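You operate a simulated robot arm through the tools that you are given. There is no shell and no other tool.

You are at the controls of a simulated robot arm. One attempt, no reset.

TASK
Move coil 65 up to the upper arms, then fold the lower arms.
Fine: both upper arms swung right out; both lower arms flat; the coil on the shelf stays.
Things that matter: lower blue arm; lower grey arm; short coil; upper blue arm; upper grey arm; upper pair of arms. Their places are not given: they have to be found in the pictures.

It is judged by the outcome, as a careful person would: the job done as asked, and still so three seconds after it is handed in. It fails if anything else is knocked over, pushed out of place, dropped, spilled or broken. Flat cloth is picked up by pressing the open fingertips on it (5 to 10 N) and closing them slowly along it; thin cloth reads only 2 to 8 mm in the jaws.

THE ROBOT
A 7-joint arm with a two-finger parallel gripper, fixed in place. Base frame: the origin is on the floor under the middle of its stand, x ahead of it, y to its left, z up; the work surface is at about z = 445. Readings come in mm, rad, newtons and seconds.
It reaches about 1091 mm from its shoulder. Its first joint turns from -2.496 to 2.496 rad. Payload 3 kg.
Tool frame: the origin (TCP) lies between the finger pads and is the grasp point; the fingertips stand 30 mm ahead of it; z points along the fingers, y is the line along which they close. The gripper opens to 94 mm. The fingers are 28 mm wide and 10 mm thick; the gripper's body (50 by 96 mm) begins 55 mm behind the TCP.
Orientation is that of the tool frame in the base frame, as a unit quaternion [w, x, y, z]. With the fingers straight down and closing along the base's y, the tool's x points along the base's -x, its y along +y and its z along -z.

THE INTERFACE
- The arm moves only by the tool apply_moves. Its argument "targets" is a list of rows, each a list of 7 numbers: the shift along the tool's x, y, z in mm, then the turn, a rotation vector about the tool's x, y, z in rad, then the finger opening in mm, from 0 to 94. In form: [[x, y, z, wx, wy, wz, hand], ...]. A call has 1 to 20 rows; each row shifts and turns the commanded pose from where the row before left it, along the tool's axes as they then stand. Rows are played at 5 a second. More than 50 mm and 0.15 rad between two rows, or a gripper value outside its range, and nothing of the call is played. Where a pose cannot be reached the arm comes as near as it can. A force on the tool above 90 N (or 10 N above the force at the start of the call, whichever is more), or a blocked arm, ends the call early, and 0.2 s more pass. Each finger travels about 45 mm/s and halts on what it meets, pressing with about 24 N; the grip force reading is that of the motor and also rises with nothing between the fingers. The clock runs only during rows and for 0.2 s after the last one: add rows that do not move to give the fingers time. The reply holds the time, the measured pose of the TCP, the force on the tool along the base axes, the opening and the grip force, in the units named above and with some noise, with the torque about the TCP (base axes, N m) and any sound that the robot's microphone picked up, and new pictures: "pictures" is both (left out), scene, wrist or none.
- Cameras (640 x 400 px; columns grow to the right, rows downward): "scene" is fixed at [49.4, 498.8, 1939.2]; the picture's right is [-0.39, -0.92, 0.00], its down [-0.71, 0.30, -0.64] and it looks along [0.59, -0.25, -0.77] (base axes); focal length 361 px, centre (320, 200). "wrist" rides on the gripper at [76, 14, -103] in the tool frame; the picture's right is [-0.18, 0.98, 0.00], its down [-0.75, -0.14, -0.64] and it looks along [-0.63, -0.12, 0.77] (tool axes); focal length 243 px, centre (320, 200).
- lift_body(by): moves the trunk up (or, below 0, down) by that many mm; the arm rides with it, the base frame stays. It gives what a move gives, with no picture.
- pixel_to_xyz(camera, pixels): for up to 12 pixels [column, row] of the newest picture of that camera ("zoom" is the newest enlarged one), the place [x, y, z] in the base frame of the surface seen there, good to about 2 mm. No time passes.
- zoom(camera, box): a new picture of the part [left, top, right, bottom] of that camera's present view, enlarged. No time passes.
- sign_off(): hands the job in; it is judged then, once.

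Unless the task says otherwise, let go and move clear before handing in.

The tools are called after ">>>" by a JSON object that holds its "method" and its "body". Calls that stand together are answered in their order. apply_moves: Moves the arm, as the interface text tells. Its arguments: {"type":"object","properties":{"targets":{"type":"array","items":{"type":"array","items":{"type":"number"}}},"pictures":{"type":"string","enum":["both","scene","wrist","none"]}},"required":["targets"]} The other tools are called the same way: lift_body (by) moves the trunk up or down; pixel_to_xyz (camera, pixels) gives the place of the surface under pixels of a picture; zoom (camera, box) takes an enlarged picture of a part of a camera's view; sign_off () hands the job in.

At the start:

```text
t: 0.0
tool_pos: [502.6, 36.2, 1457.3]
tcp_rot: [0.0, 0.0, 1.0, 0.0]
contact_force: [-0.8, 0.8, -0.5]
ft_torque: [-0.04, -0.04, -0.01]
grip_width: 93.9
finger_force: 0.1
trunk travel left (down, up): [-325.0, 65.0]
```

scene: 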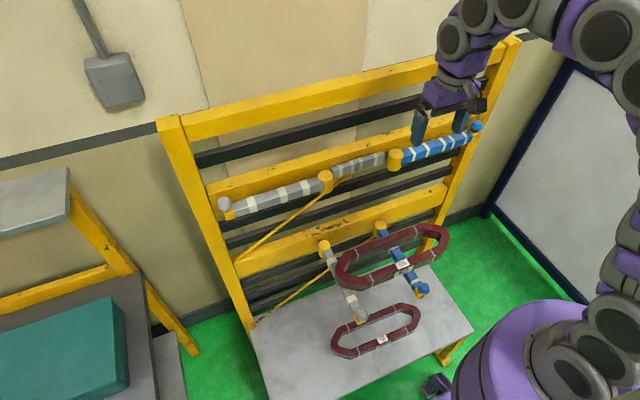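
wrist: 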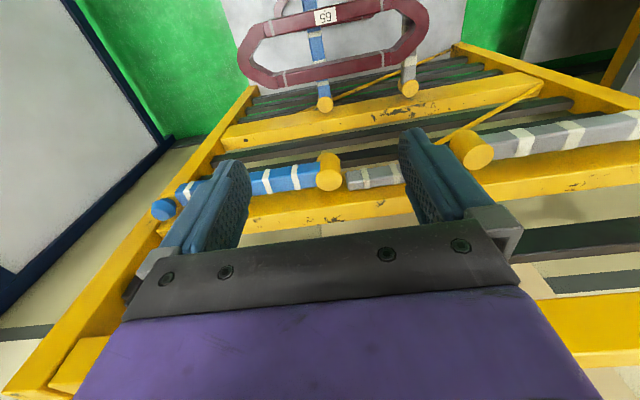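

The scene shows a yellow rack. The upper arms look folded along the rail (blue around 440,147; grey around 270,195). The lower arms stick out (blue 400,260; grey 345,285) and carry the coil labelled 65 at (403,265), with another coil on the shelf at (380,335). I'll zoom in for details before moving.

>>> {"method": "zoom", "body": {"camera": "scene", "box": [200, 100, 500, 288]}}

>>> {"method": "zoom", "body": {"camera": "scene", "box": [290, 210, 490, 370]}}

>>> {"method": "zoom", "body": {"camera": "wrist", "box": [140, 0, 640, 230]}}

>>> {"method": "pixel_to_xyz", "body": {"camera": "scene", "pixels": [[223, 204], [325, 180], [395, 160], [476, 127], [325, 247], [380, 227], [361, 316], [422, 290], [403, 265], [381, 339], [300, 350], [270, 195]]}}

```text
2.13 times, centred on (350, 194) of scene
```

zoom: 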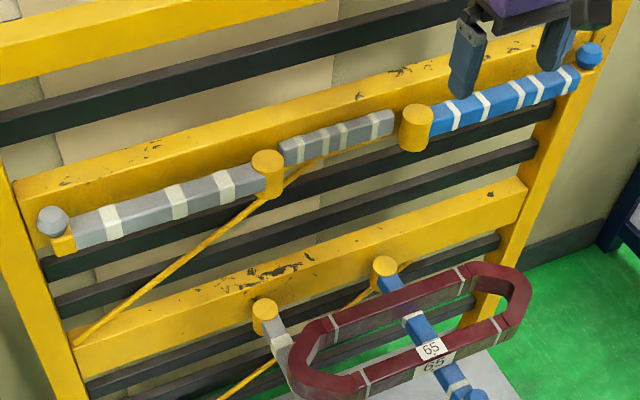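

```text
2.50 times, centred on (390, 290) of scene
```

zoom: 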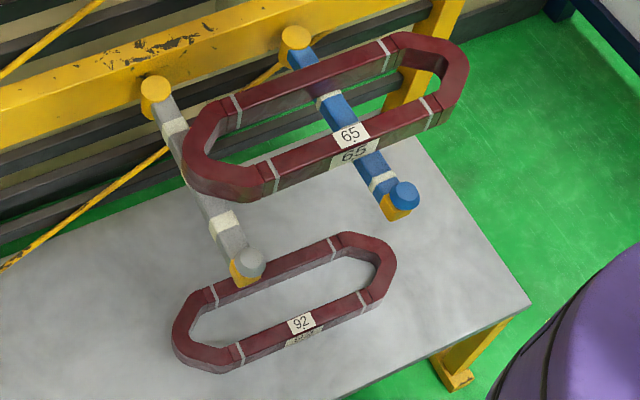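

```text
1.28 times, centred on (390, 115) of wrist
```

zoom: 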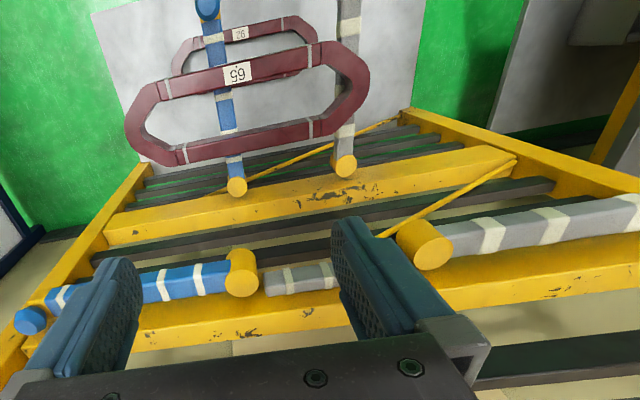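

```text
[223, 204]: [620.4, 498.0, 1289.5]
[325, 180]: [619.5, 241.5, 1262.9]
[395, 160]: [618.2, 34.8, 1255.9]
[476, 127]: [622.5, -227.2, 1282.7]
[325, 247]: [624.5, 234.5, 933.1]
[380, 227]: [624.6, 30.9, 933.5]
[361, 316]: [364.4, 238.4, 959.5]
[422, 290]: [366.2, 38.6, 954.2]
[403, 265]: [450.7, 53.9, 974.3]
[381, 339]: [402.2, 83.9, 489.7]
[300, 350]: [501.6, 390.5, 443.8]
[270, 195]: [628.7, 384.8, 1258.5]
```

Coil 65 lies across the lower arms, with hinges near y=234 and y=31 and tips near x=365. The upper arms are folded outward along the rail. I'll look closely at the hinges, tips and coil, and measure more points.

>>> {"method": "zoom", "body": {"camera": "scene", "box": [200, 140, 360, 240]}}

>>> {"method": "zoom", "body": {"camera": "scene", "box": [330, 100, 490, 200]}}

>>> {"method": "zoom", "body": {"camera": "scene", "box": [310, 210, 470, 310]}}

>>> {"method": "pixel_to_xyz", "body": {"camera": "scene", "pixels": [[338, 272], [355, 287], [366, 283], [412, 267], [443, 250], [447, 235], [440, 226], [420, 232], [365, 250], [345, 260], [352, 275], [430, 250]]}}

>>> {"method": "pixel_to_xyz", "body": {"camera": "scene", "pixels": [[335, 345], [350, 355], [380, 345], [415, 325], [417, 310], [400, 305], [370, 318], [345, 327], [395, 262], [388, 240], [350, 295], [333, 262]]}}

```text
4.00 times, centred on (280, 190) of scene
```

zoom: 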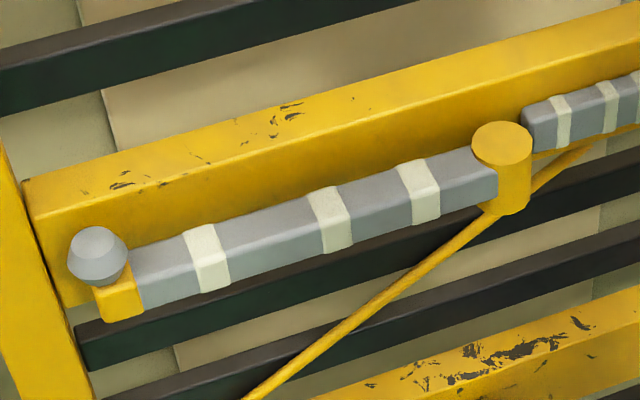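

```text
4.00 times, centred on (410, 150) of scene
```

zoom: 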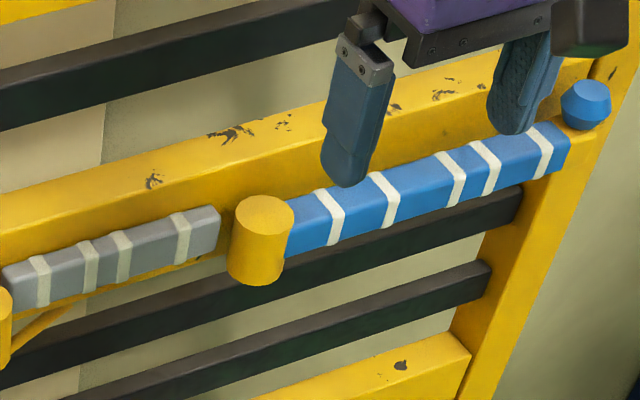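

```text
4.00 times, centred on (390, 260) of scene
```

zoom: 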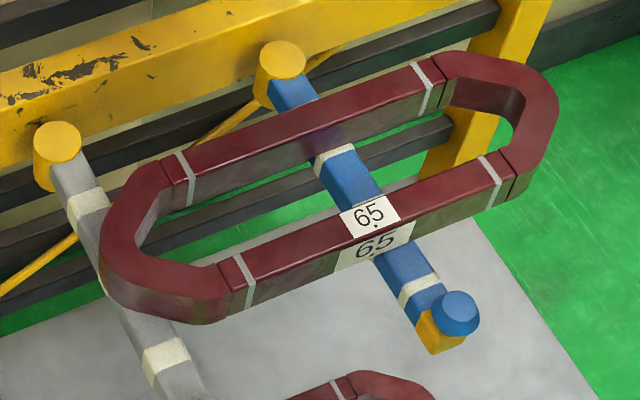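

```text
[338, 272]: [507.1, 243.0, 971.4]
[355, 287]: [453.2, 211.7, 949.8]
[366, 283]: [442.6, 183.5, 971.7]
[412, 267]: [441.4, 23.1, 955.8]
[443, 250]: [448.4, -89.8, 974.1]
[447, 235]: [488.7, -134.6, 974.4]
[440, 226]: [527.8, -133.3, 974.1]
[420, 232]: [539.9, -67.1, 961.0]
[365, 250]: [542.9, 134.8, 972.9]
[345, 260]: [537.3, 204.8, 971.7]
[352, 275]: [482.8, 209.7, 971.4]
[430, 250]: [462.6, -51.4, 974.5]
```

```text
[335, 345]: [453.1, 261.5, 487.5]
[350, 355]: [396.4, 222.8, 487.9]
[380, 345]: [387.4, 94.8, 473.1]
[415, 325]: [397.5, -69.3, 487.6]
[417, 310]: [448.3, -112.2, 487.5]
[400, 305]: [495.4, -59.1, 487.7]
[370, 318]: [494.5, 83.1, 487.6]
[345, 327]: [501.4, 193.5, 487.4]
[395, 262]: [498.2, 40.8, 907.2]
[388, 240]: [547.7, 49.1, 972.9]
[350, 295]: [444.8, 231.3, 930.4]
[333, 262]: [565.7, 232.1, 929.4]
```

The upper arms have upright knobs at their tips: grey at (223,204), blue at (476,127). I'll measure the arm cross-sections, rail and knobs more closely.

>>> {"method": "zoom", "body": {"camera": "scene", "box": [200, 170, 280, 220]}}

>>> {"method": "pixel_to_xyz", "body": {"camera": "zoom", "pixels": [[195, 250], [195, 290], [245, 360], [295, 300], [350, 290], [350, 240], [350, 200], [350, 150], [500, 200], [500, 245], [500, 160], [150, 330]]}}

>>> {"method": "zoom", "body": {"camera": "scene", "box": [420, 100, 500, 150]}}

>>> {"method": "pixel_to_xyz", "body": {"camera": "zoom", "pixels": [[440, 180], [450, 210], [450, 240], [340, 290], [340, 260], [300, 270], [300, 310], [400, 180], [520, 120], [470, 330], [420, 240], [520, 250]]}}

```text
8.00 times, centred on (240, 195) of scene
```

zoom: 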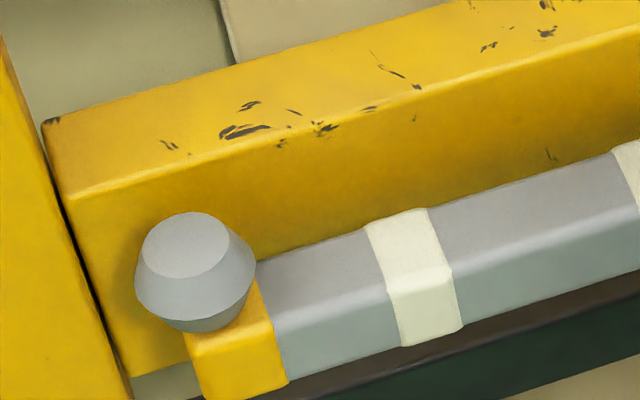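

```text
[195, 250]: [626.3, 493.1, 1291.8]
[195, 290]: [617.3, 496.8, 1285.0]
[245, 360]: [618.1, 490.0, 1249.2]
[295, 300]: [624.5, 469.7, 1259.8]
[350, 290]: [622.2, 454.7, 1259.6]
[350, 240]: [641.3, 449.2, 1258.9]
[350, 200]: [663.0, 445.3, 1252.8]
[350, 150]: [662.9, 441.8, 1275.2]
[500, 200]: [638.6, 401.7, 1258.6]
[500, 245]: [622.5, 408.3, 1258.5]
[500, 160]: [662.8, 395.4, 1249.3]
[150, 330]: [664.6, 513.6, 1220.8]
```

```text
8.00 times, centred on (460, 125) of scene
```

zoom: 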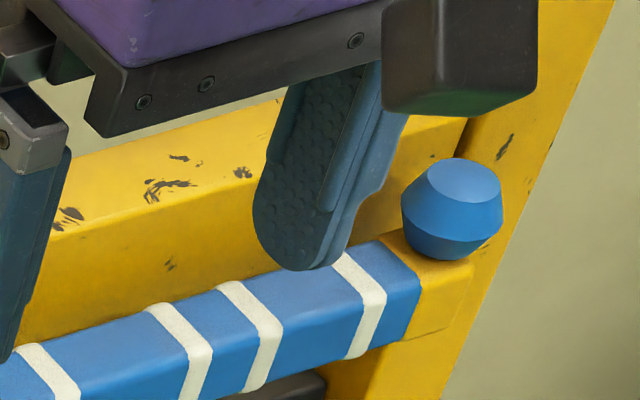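

```text
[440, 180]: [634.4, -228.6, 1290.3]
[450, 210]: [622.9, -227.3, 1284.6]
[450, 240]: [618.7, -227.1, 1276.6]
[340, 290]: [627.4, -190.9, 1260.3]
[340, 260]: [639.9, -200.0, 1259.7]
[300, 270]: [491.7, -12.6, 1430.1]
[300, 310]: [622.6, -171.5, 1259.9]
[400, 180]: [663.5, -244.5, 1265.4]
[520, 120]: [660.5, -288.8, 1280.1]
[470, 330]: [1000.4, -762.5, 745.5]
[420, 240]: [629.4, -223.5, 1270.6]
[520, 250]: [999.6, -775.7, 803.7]
```

The knobs are bicones about 35 mm wide, spanning z≈1265–1292, with the arm top at z≈1259 and the rail face at x≈663. I'll find the knob centres and post positions precisely before the first grip.

>>> {"method": "pixel_to_xyz", "body": {"camera": "zoom", "pixels": [[432, 182], [497, 182], [465, 164], [465, 202], [406, 200], [500, 200], [440, 253], [465, 255], [410, 260], [450, 270], [365, 270], [375, 340]]}}

>>> {"method": "zoom", "body": {"camera": "scene", "box": [300, 135, 420, 210]}}

>>> {"method": "pixel_to_xyz", "body": {"camera": "zoom", "pixels": [[135, 215], [105, 215], [165, 215], [135, 198], [135, 235], [135, 270], [505, 85], [505, 110], [505, 160], [300, 180], [300, 150], [440, 115]]}}

```text
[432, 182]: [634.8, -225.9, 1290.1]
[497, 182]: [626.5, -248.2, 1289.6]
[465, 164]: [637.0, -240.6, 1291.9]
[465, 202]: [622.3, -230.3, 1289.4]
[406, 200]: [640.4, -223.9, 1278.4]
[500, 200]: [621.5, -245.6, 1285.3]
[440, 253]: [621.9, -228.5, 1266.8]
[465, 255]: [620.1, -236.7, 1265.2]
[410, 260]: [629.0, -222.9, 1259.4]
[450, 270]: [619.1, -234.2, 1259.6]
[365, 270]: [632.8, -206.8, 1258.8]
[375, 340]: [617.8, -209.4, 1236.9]
```

```text
5.33 times, centred on (360, 172) of scene
```

zoom: 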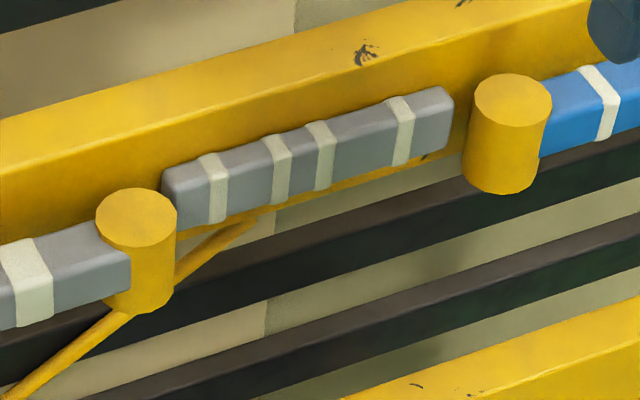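

```text
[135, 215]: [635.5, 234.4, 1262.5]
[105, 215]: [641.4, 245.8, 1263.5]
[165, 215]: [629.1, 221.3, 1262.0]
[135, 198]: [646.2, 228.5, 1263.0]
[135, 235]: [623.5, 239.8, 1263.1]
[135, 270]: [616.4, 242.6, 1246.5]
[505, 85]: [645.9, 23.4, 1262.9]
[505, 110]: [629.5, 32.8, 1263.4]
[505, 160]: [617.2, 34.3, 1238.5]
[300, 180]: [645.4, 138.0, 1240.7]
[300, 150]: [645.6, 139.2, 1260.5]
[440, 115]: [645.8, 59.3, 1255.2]
```

Hinge centres are about (634, 234) and (633, 29), and the blue knob centre is about (630, −236, 1280). Next I'll check whether the wrist clears the higher beams when the gripper points down at the knob.

>>> {"method": "pixel_to_xyz", "body": {"camera": "scene", "pixels": [[340, 88], [340, 97], [330, 125], [400, 72], [510, 48], [490, 75], [440, 75], [460, 70], [452, 35], [480, 25], [455, 97], [445, 110]]}}

>>> {"method": "zoom", "body": {"camera": "scene", "box": [400, 0, 640, 150]}}

```text
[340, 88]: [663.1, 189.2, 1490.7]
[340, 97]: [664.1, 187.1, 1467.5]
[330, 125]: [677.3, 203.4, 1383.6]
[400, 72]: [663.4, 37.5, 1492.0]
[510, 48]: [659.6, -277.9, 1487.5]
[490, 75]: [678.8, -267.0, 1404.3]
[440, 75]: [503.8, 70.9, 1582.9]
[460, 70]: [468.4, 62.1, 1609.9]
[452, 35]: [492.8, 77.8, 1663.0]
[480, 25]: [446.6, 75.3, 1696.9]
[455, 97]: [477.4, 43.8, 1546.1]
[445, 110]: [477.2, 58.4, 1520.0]
```

```text
2.67 times, centred on (520, 75) of scene
```

zoom: 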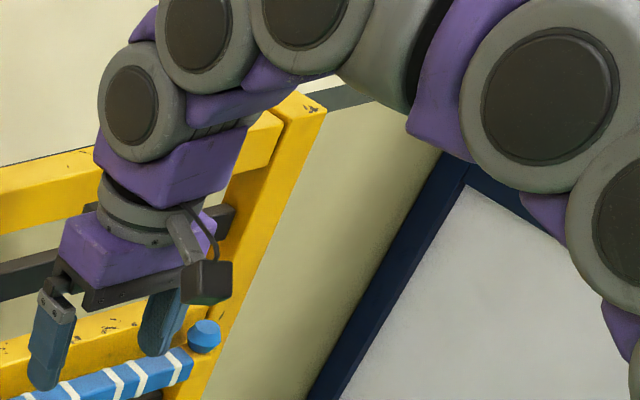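

The top beam (face x≈663, z≈1450–1500) would crowd a vertical wrist at the knob. I'll move beside the blue knob and tilt the tool about 0.45 rad forward so the wrist stays back, keeping the fingers closing along y.

>>> {"method": "apply_moves", "body": {"targets": [[-9.57, -45.37, 6.22, 0, 0, 0, 94], [-9.57, -45.37, 6.22, 0, 0, 0, 94], [-9.57, -45.37, 6.22, 0, 0, 0, 94], [-9.57, -45.37, 6.22, 0, 0, 0, 85], [-9.57, -45.37, 6.22, 0, 0, 0, 80], [-9.57, -45.37, 6.22, 0, 0, 0, 75], [0, 0, 0, 0, -0.15, 0, 75], [0, 0, 0, 0, -0.15, 0, 75], [0, 0, 0, 0, -0.15, 0, 75], [0, 0, 0, 0, 0, 0, 75]]}}

```text
t: 2.2
tool_pos: [560.6, -238.9, 1419.0]
tcp_rot: [0.222, -0.001, 0.975, 0.001]
contact_force: [0.2, 0.7, -0.3]
ft_torque: [0.02, -0.01, 0.01]
grip_width: 75.1
finger_force: 0.0
trunk travel left (down, up): [-325.0, 65.0]
```

scene: 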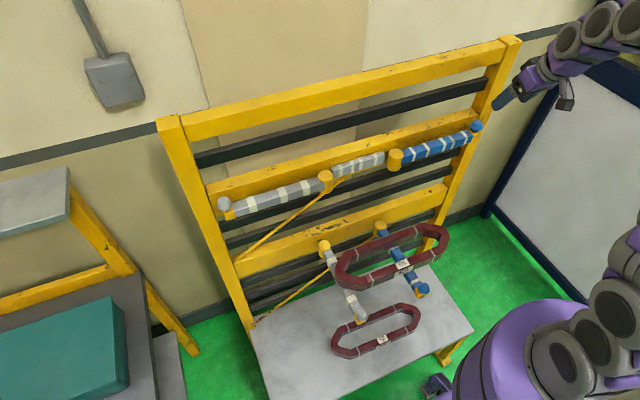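
wrist: 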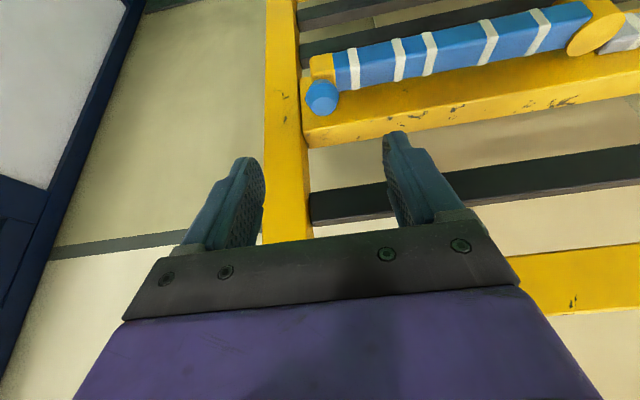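

The tool is tilted and the knob shows at (322,97) in the wrist picture. I'll refine the knob position from this view before lowering.

>>> {"method": "pixel_to_xyz", "body": {"camera": "wrist", "pixels": [[322, 97], [308, 95], [336, 95], [322, 82], [322, 112], [345, 70], [400, 100], [305, 130]]}}

>>> {"method": "zoom", "body": {"camera": "wrist", "box": [270, 50, 400, 130]}}

```text
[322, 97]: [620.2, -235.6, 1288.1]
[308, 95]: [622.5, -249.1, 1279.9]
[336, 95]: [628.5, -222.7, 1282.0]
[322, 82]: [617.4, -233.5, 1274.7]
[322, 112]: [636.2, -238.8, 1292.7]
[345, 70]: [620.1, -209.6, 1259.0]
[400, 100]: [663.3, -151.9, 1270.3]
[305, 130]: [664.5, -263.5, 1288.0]
```

```text
4.92 times, centred on (335, 90) of wrist
```

zoom: 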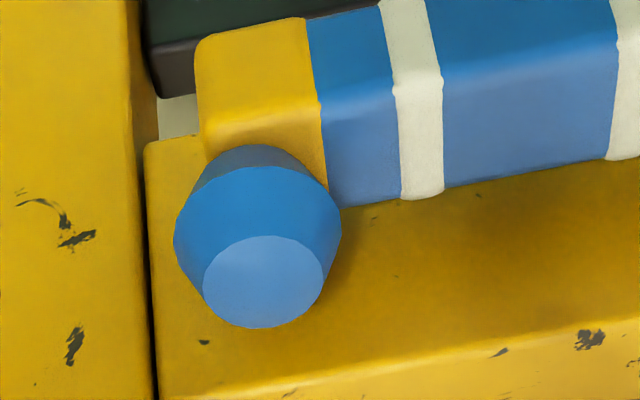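

The knob centre is confirmed at about (632, −236, 1280). I'll advance along the tool axis toward it, stopping short to check.

>>> {"method": "apply_moves", "body": {"targets": [[-2.2, 1, 30, 0, 0, 0, 75], [-2.1, 1, 30, 0, 0, 0, 75], [0, 0, 25, 0, 0, 0, 75], [0, 0, 0, 0, 0, 0, 75]], "pictures": "wrist"}}

```text
t: 3.2
tool_pos: [600.6, -237.0, 1345.7]
tcp_rot: [0.224, -0.001, 0.975, 0.0]
contact_force: [-0.6, -0.6, -0.1]
ft_torque: [0.01, 0.01, 0.01]
grip_width: 75.1
finger_force: 0.1
trunk travel left (down, up): [-325.0, 65.0]
```

wrist: 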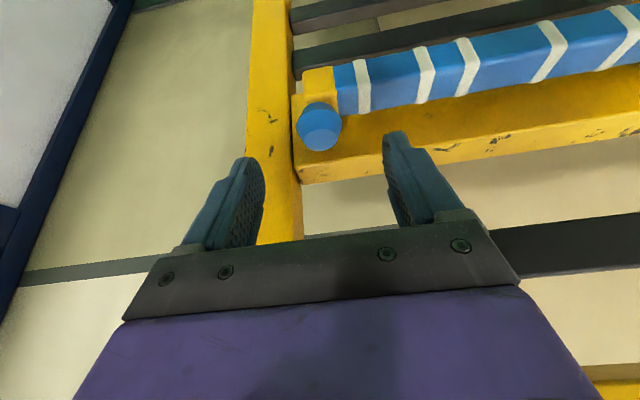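

The tool sits at (600.6, −237, 1345.7), aligned with the knob. I'll advance the last 54 mm so the fingertips straddle the knob just above the arm's top.

>>> {"method": "apply_moves", "body": {"targets": [[-0.5, 0.5, 20, 0, 0, 0, 75], [0, 0, 20, 0, 0, 0, 75], [0, 0, 13, 0, 0, 0, 75], [0, 0, 0, 0, 0, 0, 75]]}}

```text
t: 4.2
tool_pos: [624.8, -236.0, 1297.6]
tcp_rot: [0.223, 0.0, 0.975, 0.0]
contact_force: [-0.4, -0.1, -0.3]
ft_torque: [0.0, -0.01, 0.01]
grip_width: 75.0
finger_force: 0.0
trunk travel left (down, up): [-325.0, 65.0]
```

scene: 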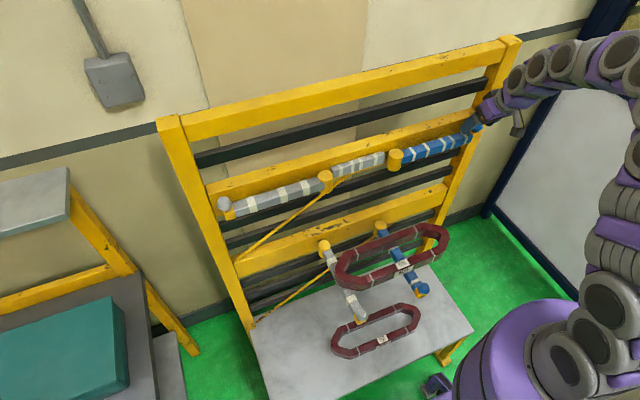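
wrist: 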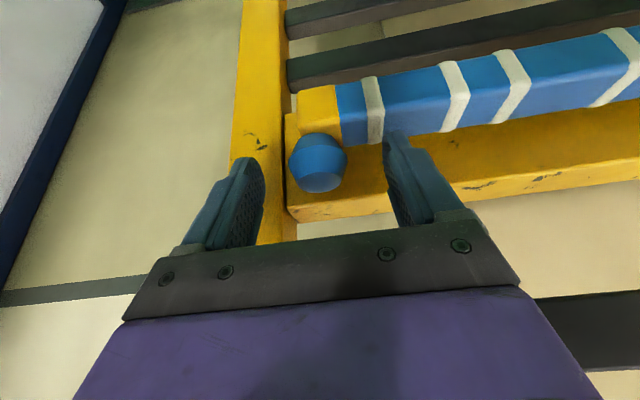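

The knob sits between the pads at (318,160). I'll close on it.

>>> {"method": "apply_moves", "body": {"targets": [[0, 0, 0, 0, 0, 0, 50], [0, 0, 0, 0, 0, 0, 36], [0, 0, 0, 0, 0, 0, 20], [0, 0, 0, 0, 0, 0, 20], [0, 0, 0, 0, 0, 0, 20]], "pictures": "wrist"}}

```text
t: 5.4
tool_pos: [624.4, -237.2, 1296.8]
tcp_rot: [0.223, 0.0, 0.975, 0.001]
contact_force: [0.1, -5.3, 1.5]
ft_torque: [-0.09, -0.09, -0.05]
grip_width: 35.1
finger_force: 45.3
trunk travel left (down, up): [-325.0, 65.0]
```

wrist: 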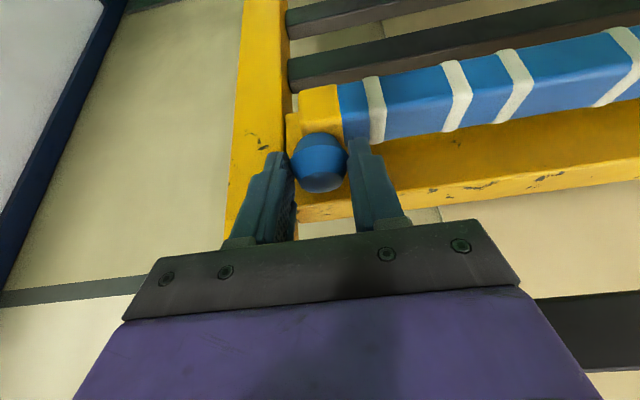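

The grip is firm at 35.1 mm, the knob's width. I'll start swinging the blue arm out along its arc about the hinge at (633, 29), gently at first.

>>> {"method": "apply_moves", "body": {"targets": [[11.9, 0.33, -5.75, 0, 0, 0, 20], [11.9, 1.0, -5.75, 0, 0, 0, 20], [11.85, 1.65, -5.72, 0, 0, 0, 20], [0, 0, 0, 0, 0, 0, 20]]}}

```text
t: 6.4
tool_pos: [583.6, -233.5, 1297.6]
tcp_rot: [0.223, 0.0, 0.975, 0.001]
contact_force: [0.3, -9.4, -6.1]
ft_torque: [-0.11, -0.32, -0.27]
grip_width: 35.5
finger_force: 45.3
trunk travel left (down, up): [-325.0, 65.0]
```

scene: 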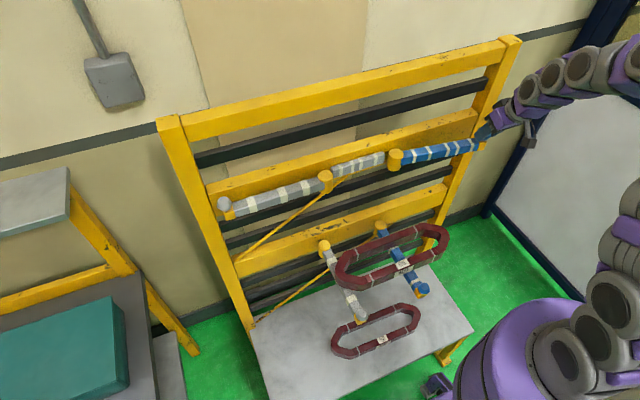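
wrist: 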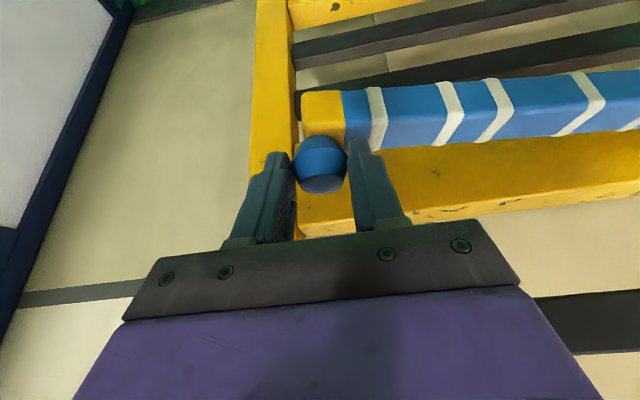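

The blue arm is following with under 12 N of force. I'll continue the arc to about 0.8 rad.

>>> {"method": "apply_moves", "body": {"targets": [[11.75, 2.3, -5.68, 0, 0, 0, 20], [11.55, 3.3, -5.58, 0, 0, 0, 20], [11.55, 3.3, -5.58, 0, 0, 0, 20], [11.2, 4.5, -5.41, 0, 0, 0, 20], [11.2, 4.5, -5.41, 0, 0, 0, 20], [10.75, 5.75, -5.2, 0, 0, 0, 20], [10.75, 5.75, -5.2, 0, 0, 0, 20], [10.2, 6.95, -4.92, 0, 0, 0, 20], [10.2, 6.95, -4.92, 0, 0, 0, 20], [9.5, 8.0, -4.59, 0, 0, 0, 20], [9.5, 8.0, -4.59, 0, 0, 0, 20], [8.75, 9.0, -4.22, 0, 0, 0, 20], [8.75, 9.0, -4.22, 0, 0, 0, 20], [0, 0, 0, 0, 0, 0, 20]]}}

```text
t: 9.4
tool_pos: [431.5, -155.7, 1298.0]
tcp_rot: [0.223, -0.001, 0.975, 0.0]
contact_force: [-2.6, -3.0, 2.6]
ft_torque: [-0.16, 0.33, -0.09]
grip_width: 35.2
finger_force: 45.3
trunk travel left (down, up): [-325.0, 65.0]
```

scene: 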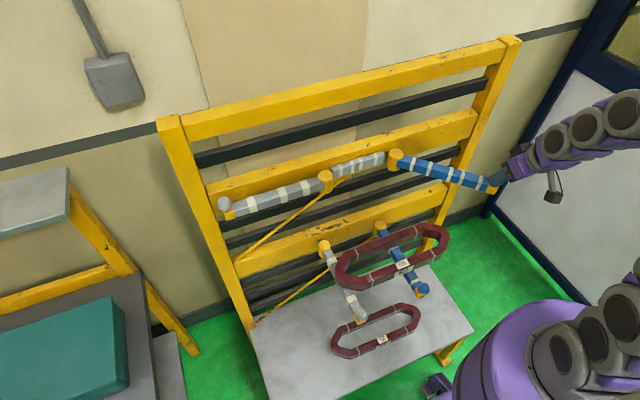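
wrist: 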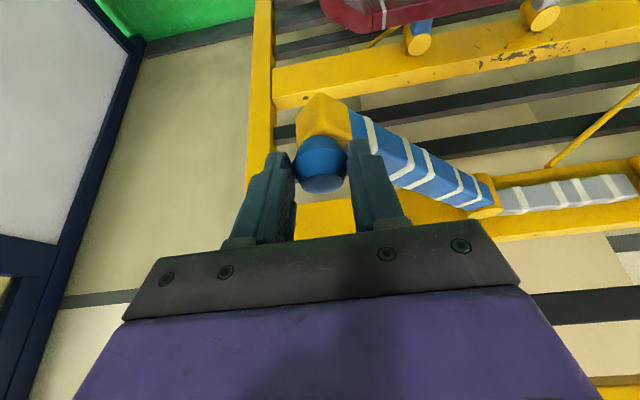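

The arm is at about 0.8 rad and tracking well with low forces. I'll continue to about 1.5 rad.

>>> {"method": "apply_moves", "body": {"targets": [[7.88, 9.95, -3.8, 0, 0, 0, 20], [7.88, 9.95, -3.8, 0, 0, 0, 20], [6.93, 10.78, -3.35, 0, 0, 0, 20], [6.93, 10.78, -3.35, 0, 0, 0, 20], [5.94, 11.5, -2.87, 0, 0, 0, 20], [5.94, 11.5, -2.87, 0, 0, 0, 20], [4.86, 12.1, -2.35, 0, 0, 0, 20], [4.86, 12.1, -2.35, 0, 0, 0, 20], [3.78, 12.55, -1.83, 0, 0, 0, 20], [3.78, 12.55, -1.83, 0, 0, 0, 20], [2.61, 12.9, -1.26, 0, 0, 0, 20], [2.61, 12.9, -1.26, 0, 0, 0, 20], [1.44, 13.15, -0.7, 0, 0, 0, 20], [1.44, 13.15, -0.7, 0, 0, 0, 20], [0, 0, 0, 0, 0, 0, 20]]}}

```text
t: 12.6
tool_pos: [407.9, -93.3, 1303.8]
tcp_rot: [0.225, -0.001, 0.974, -0.001]
contact_force: [-15.8, -8.1, 1.5]
ft_torque: [-0.24, 0.41, -0.01]
grip_width: 35.2
finger_force: 28.4
out of reach, approached as far as the arm can: row 4, 5, 6, 7, 8, 9, 10, 11, 12, 13, 14
trunk travel left (down, up): [-325.0, 65.0]
```

scene: 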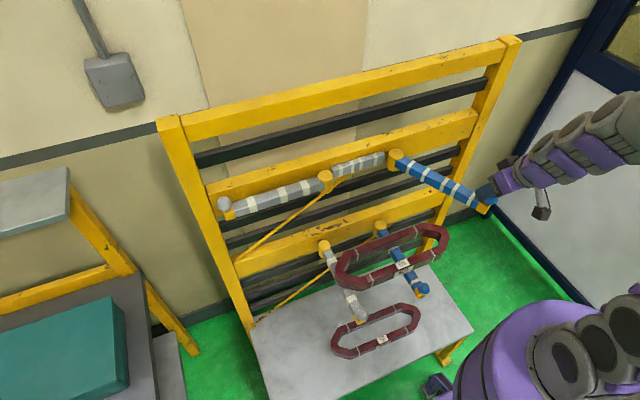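
wrist: 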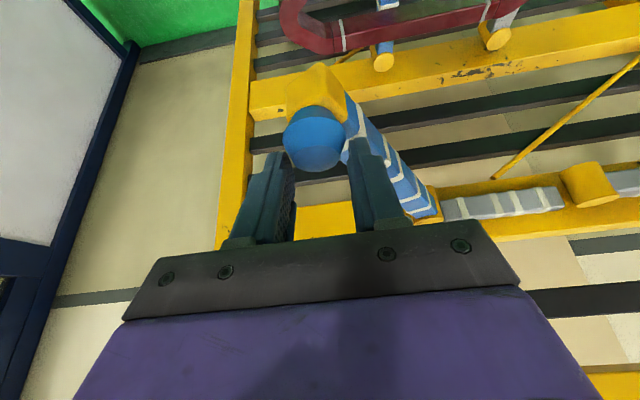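

The arm ran out of reach at (408, −93) partway through the swing, with the upper blue arm at roughly 62°. I'll release the knob here without moving and check where the robot's body is, to see if trunk height or a different tilt will help.

>>> {"method": "apply_moves", "body": {"targets": [[0, 0, 0, 0, 0, 0, 60], [0, 0, 0, 0, 0, 0, 80], [0, 0, 0, 0, 0, 0, 80], [0, 0, 0, 0, 0, 0, 80]]}}

>>> {"method": "pixel_to_xyz", "body": {"camera": "scene", "pixels": [[590, 125], [620, 110], [560, 145], [535, 160], [515, 175], [500, 345], [560, 360], [612, 320], [540, 310], [630, 95], [600, 150], [630, 155]]}}

```text
t: 13.6
tool_pos: [408.9, -95.2, 1302.8]
tcp_rot: [0.223, -0.001, 0.975, 0.0]
contact_force: [-0.5, 0.3, 1.4]
ft_torque: [0.01, 0.02, -0.02]
grip_width: 80.1
finger_force: 0.1
trunk travel left (down, up): [-325.0, 65.0]
```

scene: 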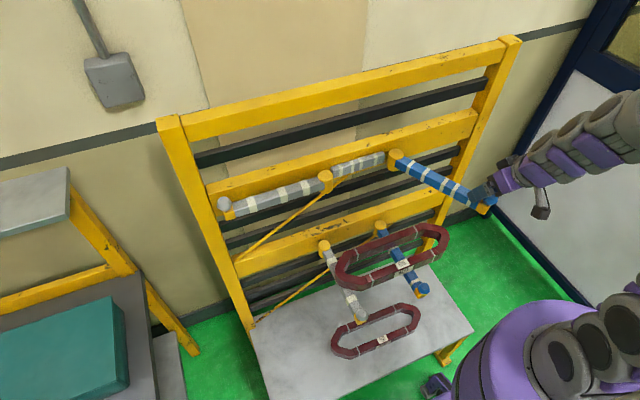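
wrist: 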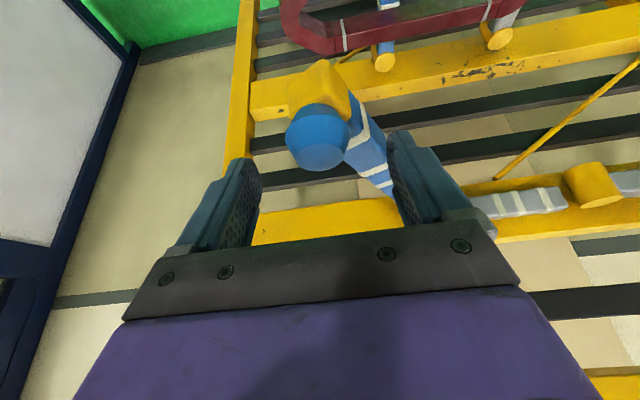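

```text
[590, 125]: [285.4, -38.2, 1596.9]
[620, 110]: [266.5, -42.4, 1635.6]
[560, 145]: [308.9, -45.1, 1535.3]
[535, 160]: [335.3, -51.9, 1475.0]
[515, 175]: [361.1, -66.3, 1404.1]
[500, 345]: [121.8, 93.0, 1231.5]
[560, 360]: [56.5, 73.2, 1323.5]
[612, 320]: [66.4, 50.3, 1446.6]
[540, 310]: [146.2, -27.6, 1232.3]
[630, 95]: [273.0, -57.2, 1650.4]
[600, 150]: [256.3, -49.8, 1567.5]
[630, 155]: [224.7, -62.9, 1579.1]
```

Opening left the knob in place, so the blue arm holds its position. The wrist is too close to the shoulder at this height, so lowering the trunk should help. First a small upward test move to see where the commanded pose stands.

>>> {"method": "apply_moves", "body": {"targets": [[-4.35, 0, -9.0, 0, 0, 0, 80], [0, 0, 0, 0, 0, 0, 80]], "pictures": "none"}}

```text
t: 14.2
tool_pos: [409.7, -97.5, 1313.0]
tcp_rot: [0.223, 0.0, 0.975, 0.0]
contact_force: [0.8, -0.2, 0.9]
ft_torque: [0.01, 0.03, -0.03]
grip_width: 80.0
finger_force: 0.0
trunk travel left (down, up): [-325.0, 65.0]
```

The move was exact, so the commanded pose follows the measured one. I'll raise the hand 260 mm clear of the knob so the trunk can then drop with the hand in free space.

>>> {"method": "apply_moves", "body": {"targets": [[-18.1, 0, -37.5, 0, 0, 0, 80], [-18.1, 0, -37.5, 0, 0, 0, 80], [-18.1, 0, -37.5, 0, 0, 0, 80], [-18.1, 0, -37.5, 0, 0, 0, 80], [-18.1, 0, -37.5, 0, 0, 0, 80], [-18.1, 0, -37.5, 0, 0, 0, 80], [-5, 0, -10, 0, 0, 0, 80], [0, 0, 0, 0, 0, 0, 80]]}}

```text
t: 16.0
tool_pos: [407.7, -97.3, 1576.0]
tcp_rot: [0.225, -0.001, 0.974, 0.001]
contact_force: [0.0, 0.5, -0.4]
ft_torque: [-0.02, -0.04, -0.02]
grip_width: 80.0
finger_force: 0.1
trunk travel left (down, up): [-325.0, 65.0]
```

scene: 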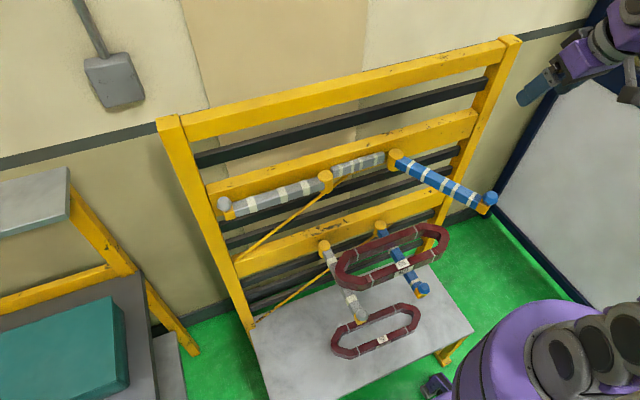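
wrist: 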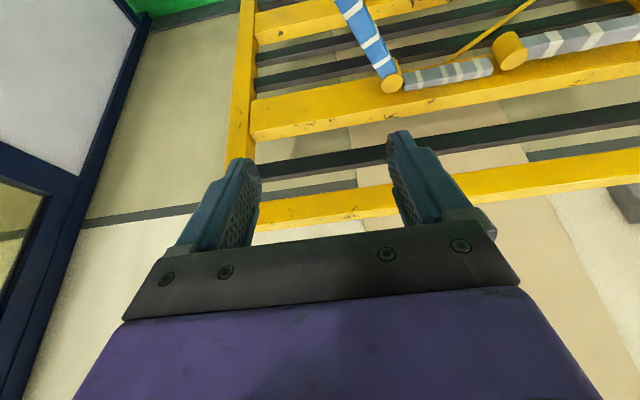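

The hand is clear at z=1576. I'll lower the trunk 230 mm, which leaves the fingertips above the knob's top at z=1292.

>>> {"method": "lift_body", "body": {"by": -230}}

>>> {"method": "zoom", "body": {"camera": "scene", "box": [380, 130, 540, 230]}}

```text
t: 18.4
tool_pos: [407.2, -97.1, 1344.8]
tcp_rot: [0.223, -0.001, 0.975, 0.001]
contact_force: [0.1, -0.3, 0.3]
ft_torque: [-0.02, 0.02, -0.03]
grip_width: 80.0
finger_force: 0.0
trunk travel left (down, up): [-95.0, 295.0]
```

```text
4.00 times, centred on (460, 180) of scene
```

zoom: 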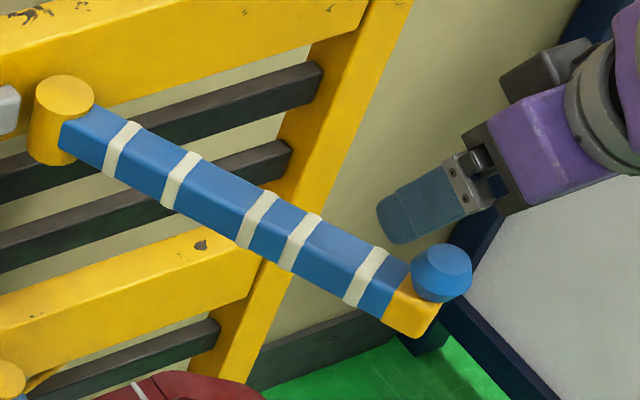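

The upper blue arm sits partway out. I'll get the knob's present position.

>>> {"method": "pixel_to_xyz", "body": {"camera": "zoom", "pixels": [[442, 262], [415, 265], [470, 265], [442, 246], [442, 278], [64, 92], [64, 80], [64, 105], [390, 262]]}}

>>> {"method": "apply_moves", "body": {"targets": [[0, 0, 0, 0, 0, 0, 80]]}}

```text
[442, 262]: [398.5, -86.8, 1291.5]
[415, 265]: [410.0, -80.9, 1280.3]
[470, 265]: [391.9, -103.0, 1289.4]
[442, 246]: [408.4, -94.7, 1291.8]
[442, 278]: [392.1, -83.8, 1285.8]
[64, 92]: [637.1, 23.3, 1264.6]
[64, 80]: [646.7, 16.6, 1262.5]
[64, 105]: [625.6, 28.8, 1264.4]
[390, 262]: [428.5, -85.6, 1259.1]
```

```text
t: 18.8
tool_pos: [406.9, -97.5, 1344.6]
tcp_rot: [0.223, -0.001, 0.975, 0.0]
contact_force: [-0.2, 0.2, -1.5]
ft_torque: [0.02, -0.02, 0.02]
grip_width: 79.8
finger_force: 0.0
trunk travel left (down, up): [-95.0, 295.0]
```

scene: 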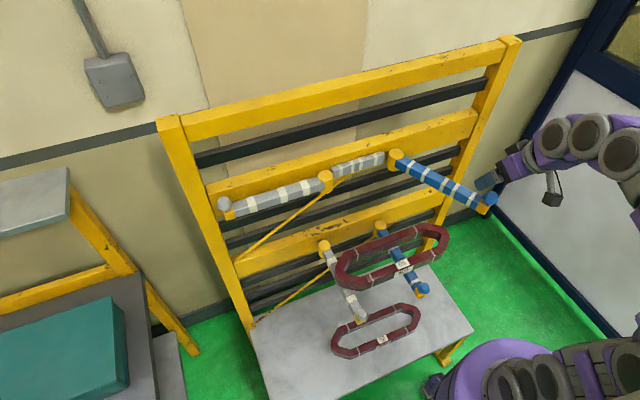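
wrist: 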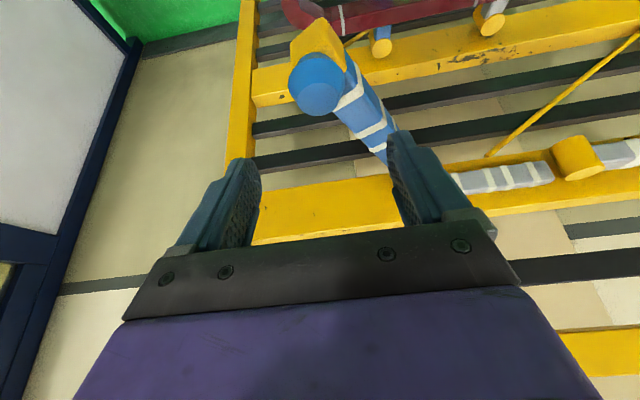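

The knob top centre is at about (400, −90, 1291). I'll re-centre over it and lower onto it again.

>>> {"method": "apply_moves", "body": {"targets": [[17, 3.7, 0, 0, 0, 0, 80], [17, 3.8, 0, 0, 0, 0, 80], [0, 0, 19, 0, 0, 0, 80], [0, 0, 18, 0, 0, 0, 80], [0, 0, 0, 0, 0, 0, 80]]}}

```text
t: 20.0
tool_pos: [392.0, -92.2, 1295.7]
tcp_rot: [0.223, -0.001, 0.975, 0.0]
contact_force: [-0.4, -0.7, 0.4]
ft_torque: [0.01, -0.01, 0.01]
grip_width: 80.0
finger_force: 0.1
trunk travel left (down, up): [-95.0, 295.0]
```

scene: 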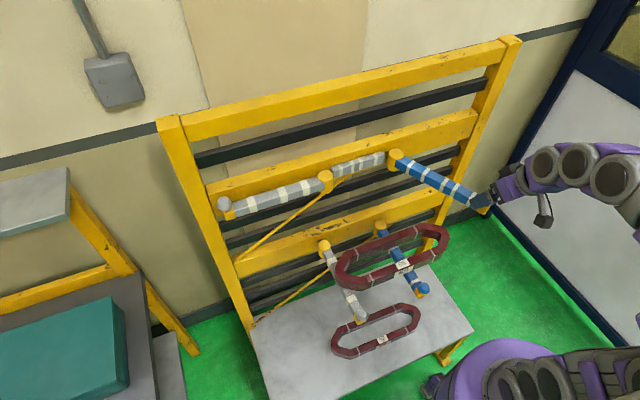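
wrist: 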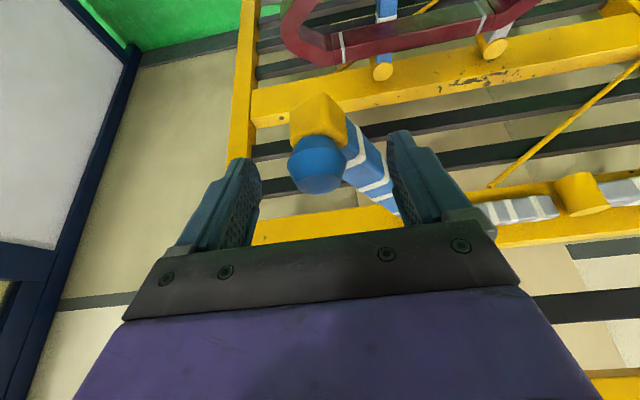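

The knob is between the pads at (317,165). I'll grip it and swing to about 1.4 rad.

>>> {"method": "apply_moves", "body": {"targets": [[0, 0, 0, 0, 0, 0, 50], [0, 0, 0, 0, 0, 0, 30], [0, 0, 0, 0, 0, 0, 20], [0, 0, 0, 0, 0, 0, 20], [4.86, 12.1, -2.35, 0, 0, 0, 20], [4.86, 12.1, -2.35, 0, 0, 0, 20], [3.78, 12.55, -1.83, 0, 0, 0, 20], [3.78, 12.55, -1.83, 0, 0, 0, 20], [2.61, 12.9, -1.26, 0, 0, 0, 20], [2.61, 12.9, -1.26, 0, 0, 0, 20], [0, 0, 0, 0, 0, 0, 20]]}}

```text
t: 22.4
tool_pos: [367.3, -14.5, 1295.9]
tcp_rot: [0.223, -0.001, 0.975, 0.0]
contact_force: [0.7, -0.8, -4.3]
ft_torque: [0.02, -0.07, -0.43]
grip_width: 35.2
finger_force: 44.8
trunk travel left (down, up): [-95.0, 295.0]
```

scene: 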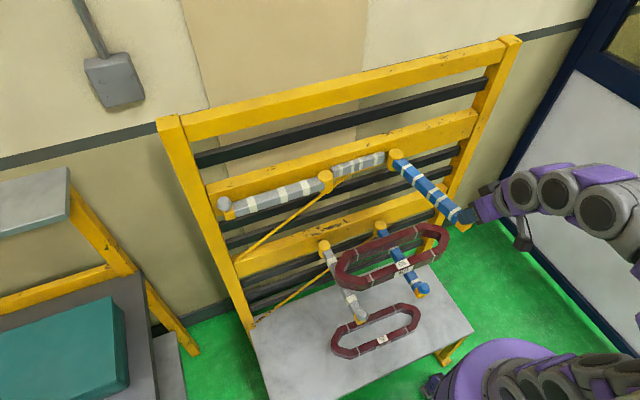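
wrist: 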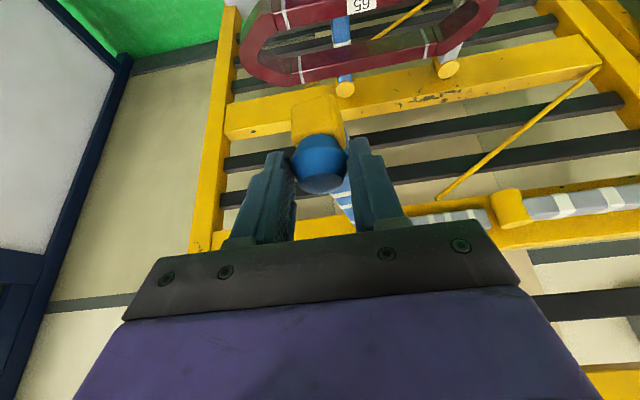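

The arm is at about 1.41 rad with low force. I'll continue the last 43 mm in small steps, watching for a stop.

>>> {"method": "apply_moves", "body": {"targets": [[1.4, 10, -0.7, 0, 0, 0, 20], [0.8, 10, -0.4, 0, 0, 0, 20], [0.5, 8, -0.2, 0, 0, 0, 20], [0.2, 7, -0.1, 0, 0, 0, 20], [0, 0, 0, 0, 0, 0, 20]]}}

```text
t: 23.6
tool_pos: [362.8, 21.6, 1297.1]
tcp_rot: [0.222, 0.0, 0.975, -0.001]
contact_force: [-1.9, -0.4, -7.7]
ft_torque: [0.11, 0.34, -0.39]
grip_width: 35.3
finger_force: 45.2
trunk travel left (down, up): [-95.0, 295.0]
```

scene: 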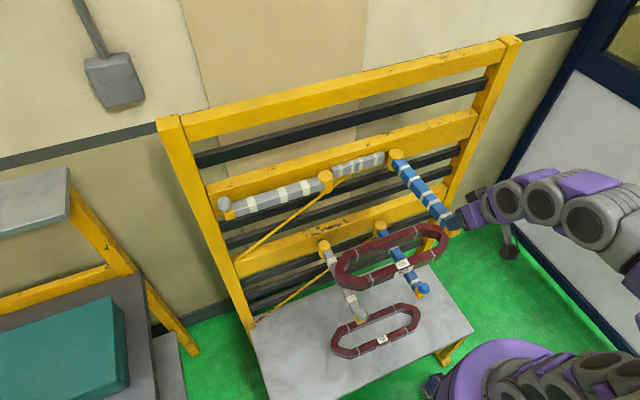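
wrist: 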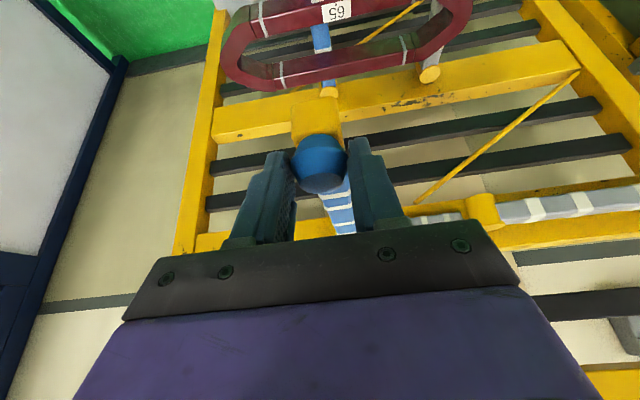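

No stop felt yet at y=21.6. I'll creep further in small steps to find one.

>>> {"method": "apply_moves", "body": {"targets": [[0, 4, 0, 0, 0, 0, 20], [0, 4, 0, 0, 0, 0, 20], [0, 0, 0, 0, 0, 0, 20]], "pictures": "none"}}

>>> {"method": "zoom", "body": {"camera": "scene", "box": [370, 140, 490, 215]}}

```text
t: 24.4
tool_pos: [363.6, 28.0, 1298.0]
tcp_rot: [0.224, -0.001, 0.975, 0.0]
contact_force: [-0.9, -3.4, 0.7]
ft_torque: [-0.37, 0.04, 0.18]
grip_width: 35.8
finger_force: 44.9
trunk travel left (down, up): [-95.0, 295.0]
```

```text
5.33 times, centred on (430, 178) of scene
```

zoom: 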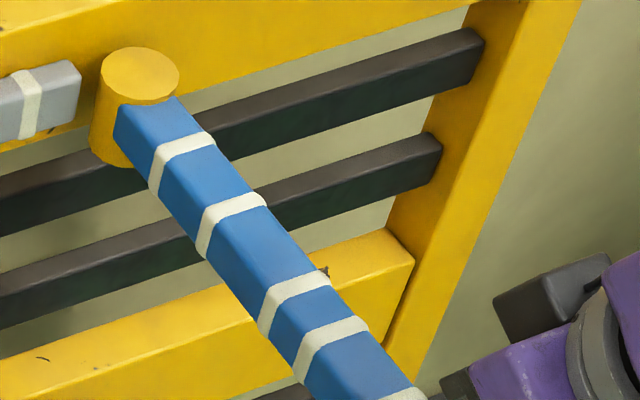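

Force is still small. I'll measure the arm's top edges to check how square it is to the rail.

>>> {"method": "pixel_to_xyz", "body": {"camera": "zoom", "pixels": [[160, 175], [210, 160], [185, 165], [240, 250], [285, 235], [262, 240], [320, 355], [370, 335], [345, 345], [380, 380], [200, 180], [330, 300]]}}

>>> {"method": "pixel_to_xyz", "body": {"camera": "scene", "pixels": [[407, 170], [420, 187], [432, 203], [443, 215], [335, 262], [345, 280], [352, 293], [410, 275], [418, 284]]}}

```text
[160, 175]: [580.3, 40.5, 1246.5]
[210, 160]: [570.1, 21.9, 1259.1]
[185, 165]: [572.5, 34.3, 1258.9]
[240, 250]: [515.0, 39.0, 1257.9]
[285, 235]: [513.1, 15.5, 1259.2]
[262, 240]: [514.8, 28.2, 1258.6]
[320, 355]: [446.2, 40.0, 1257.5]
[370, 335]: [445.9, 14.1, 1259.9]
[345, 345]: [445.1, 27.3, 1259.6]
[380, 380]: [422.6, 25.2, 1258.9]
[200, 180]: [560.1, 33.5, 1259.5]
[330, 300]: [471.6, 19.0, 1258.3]
```

```text
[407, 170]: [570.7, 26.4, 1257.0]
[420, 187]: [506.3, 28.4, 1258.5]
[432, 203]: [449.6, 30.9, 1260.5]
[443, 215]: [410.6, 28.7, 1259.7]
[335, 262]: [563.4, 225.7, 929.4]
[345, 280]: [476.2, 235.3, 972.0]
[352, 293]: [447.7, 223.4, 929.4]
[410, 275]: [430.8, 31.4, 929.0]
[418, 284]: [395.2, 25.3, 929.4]
```

The arm's edges are within about a degree of square. I'll nudge 3 mm more to see whether there's a stop.

>>> {"method": "apply_moves", "body": {"targets": [[0, 3, 0, 0, 0, 0, 20], [0, 0, 0, 0, 0, 0, 20]], "pictures": "none"}}

```text
t: 25.0
tool_pos: [364.1, 27.9, 1297.3]
tcp_rot: [0.223, 0.001, 0.975, 0.0]
contact_force: [-0.6, -12.4, 1.2]
ft_torque: [-0.27, -0.27, -0.31]
grip_width: 35.4
finger_force: 44.8
trunk travel left (down, up): [-95.0, 295.0]
```

The force rose to 12 N with no movement, so the blue arm is at its stop at y≈28, square out. I'll release, back off along the tool axis, and travel toward the grey knob.

>>> {"method": "apply_moves", "body": {"targets": [[0, -2.5, 0, 0, 0, 0, 40], [0, 0, 0, 0, 0, 0, 60], [0, 0, 0, 0, 0, 0, 80], [0, 0, 0, 0, 0, 0, 80], [0, 0, -30, 0, 0, 0, 80], [0, 0, -40, 0, 0, 0, 80], [0, 0, -40, 0, 0, 0, 80], [0, 0, 0, 0, 0, 0, 80]]}}

```text
t: 26.8
tool_pos: [315.8, 30.9, 1395.2]
tcp_rot: [0.221, -0.001, 0.975, 0.0]
contact_force: [0.5, 1.6, 0.1]
ft_torque: [0.0, -0.02, -0.01]
grip_width: 80.1
finger_force: 0.1
trunk travel left (down, up): [-95.0, 295.0]
```

scene: 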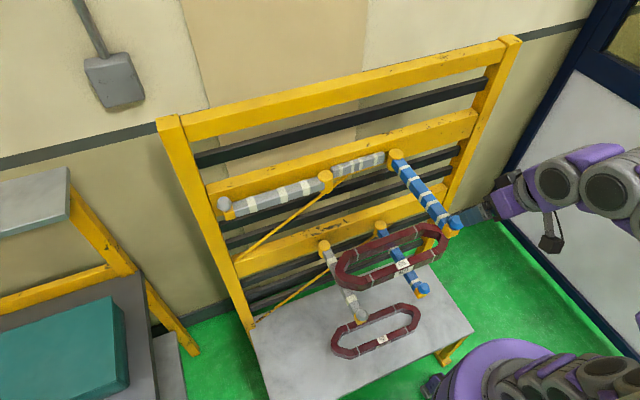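
wrist: 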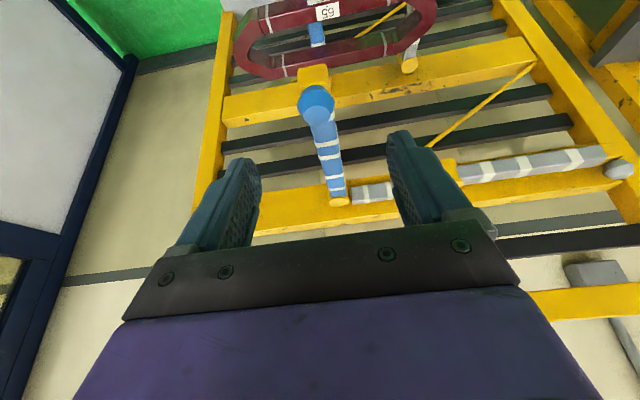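

The blue arm stays out. I'll get the grey knob's centre from the scene.

>>> {"method": "zoom", "body": {"camera": "scene", "box": [200, 180, 264, 220]}}

>>> {"method": "pixel_to_xyz", "body": {"camera": "zoom", "pixels": [[185, 212], [275, 212], [230, 190], [230, 235], [230, 212], [175, 245], [300, 245], [230, 280]]}}

```text
10.00 times, centred on (232, 200) of scene
```

zoom: 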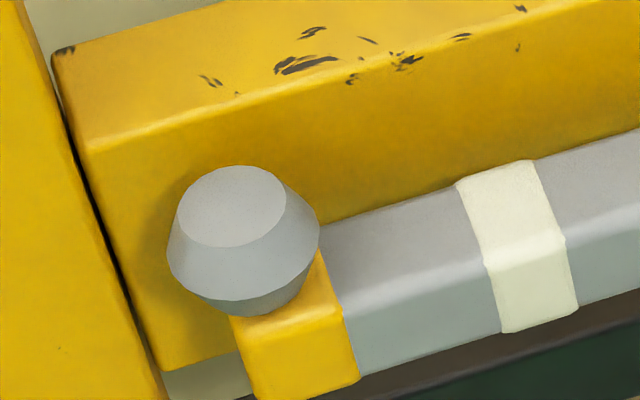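

```text
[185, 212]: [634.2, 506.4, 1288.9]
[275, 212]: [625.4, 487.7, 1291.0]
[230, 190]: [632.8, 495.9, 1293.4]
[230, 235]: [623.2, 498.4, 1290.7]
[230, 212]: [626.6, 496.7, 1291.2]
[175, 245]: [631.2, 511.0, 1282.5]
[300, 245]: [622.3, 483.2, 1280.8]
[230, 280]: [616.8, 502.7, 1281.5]
```

The grey knob centre is about (631, 497.5, 1280). I'll travel over there at a safe height.

>>> {"method": "apply_moves", "body": {"targets": [[-19.54, 38.88, 11.02, 0, 0, 0, 80], [-19.54, 38.88, 11.02, 0, 0, 0, 80], [-19.54, 38.88, 11.02, 0, 0, 0, 80], [-19.54, 38.88, 11.02, 0, 0, 0, 80], [-19.54, 38.88, 11.02, 0, 0, 0, 80], [-19.54, 38.88, 11.02, 0, 0, 0, 80], [-19.54, 38.88, 11.02, 0, 0, 0, 80], [-19.54, 38.88, 11.02, 0, 0, 0, 80], [-19.54, 38.88, 11.02, 0, 0, 0, 80], [-19.54, 38.88, 11.02, 0, 0, 0, 80], [-19.54, 38.88, 11.02, 0, 0, 0, 80], [-19.54, 38.88, 11.02, 0, 0, 0, 80], [0, 0, 0, 0, 0, 0, 80]]}}

```text
t: 29.6
tool_pos: [527.6, 392.0, 1379.8]
tcp_rot: [0.224, 0.001, 0.975, 0.0]
contact_force: [-0.2, -0.2, 1.7]
ft_torque: [0.04, 0.09, 0.04]
grip_width: 80.0
finger_force: 0.2
out of reach, approached as far as the arm can: row 10, 11, 12
trunk travel left (down, up): [-95.0, 295.0]
```

scene: 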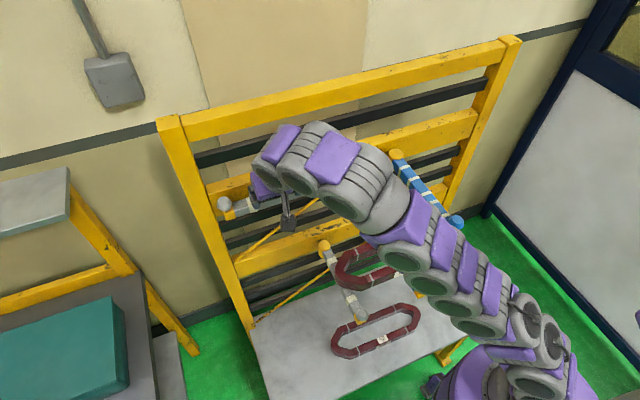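
wrist: 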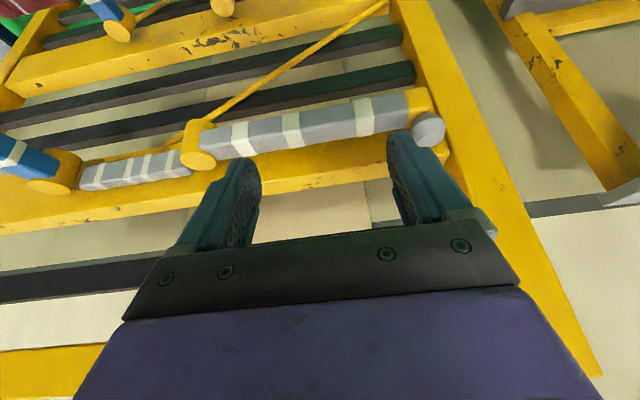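

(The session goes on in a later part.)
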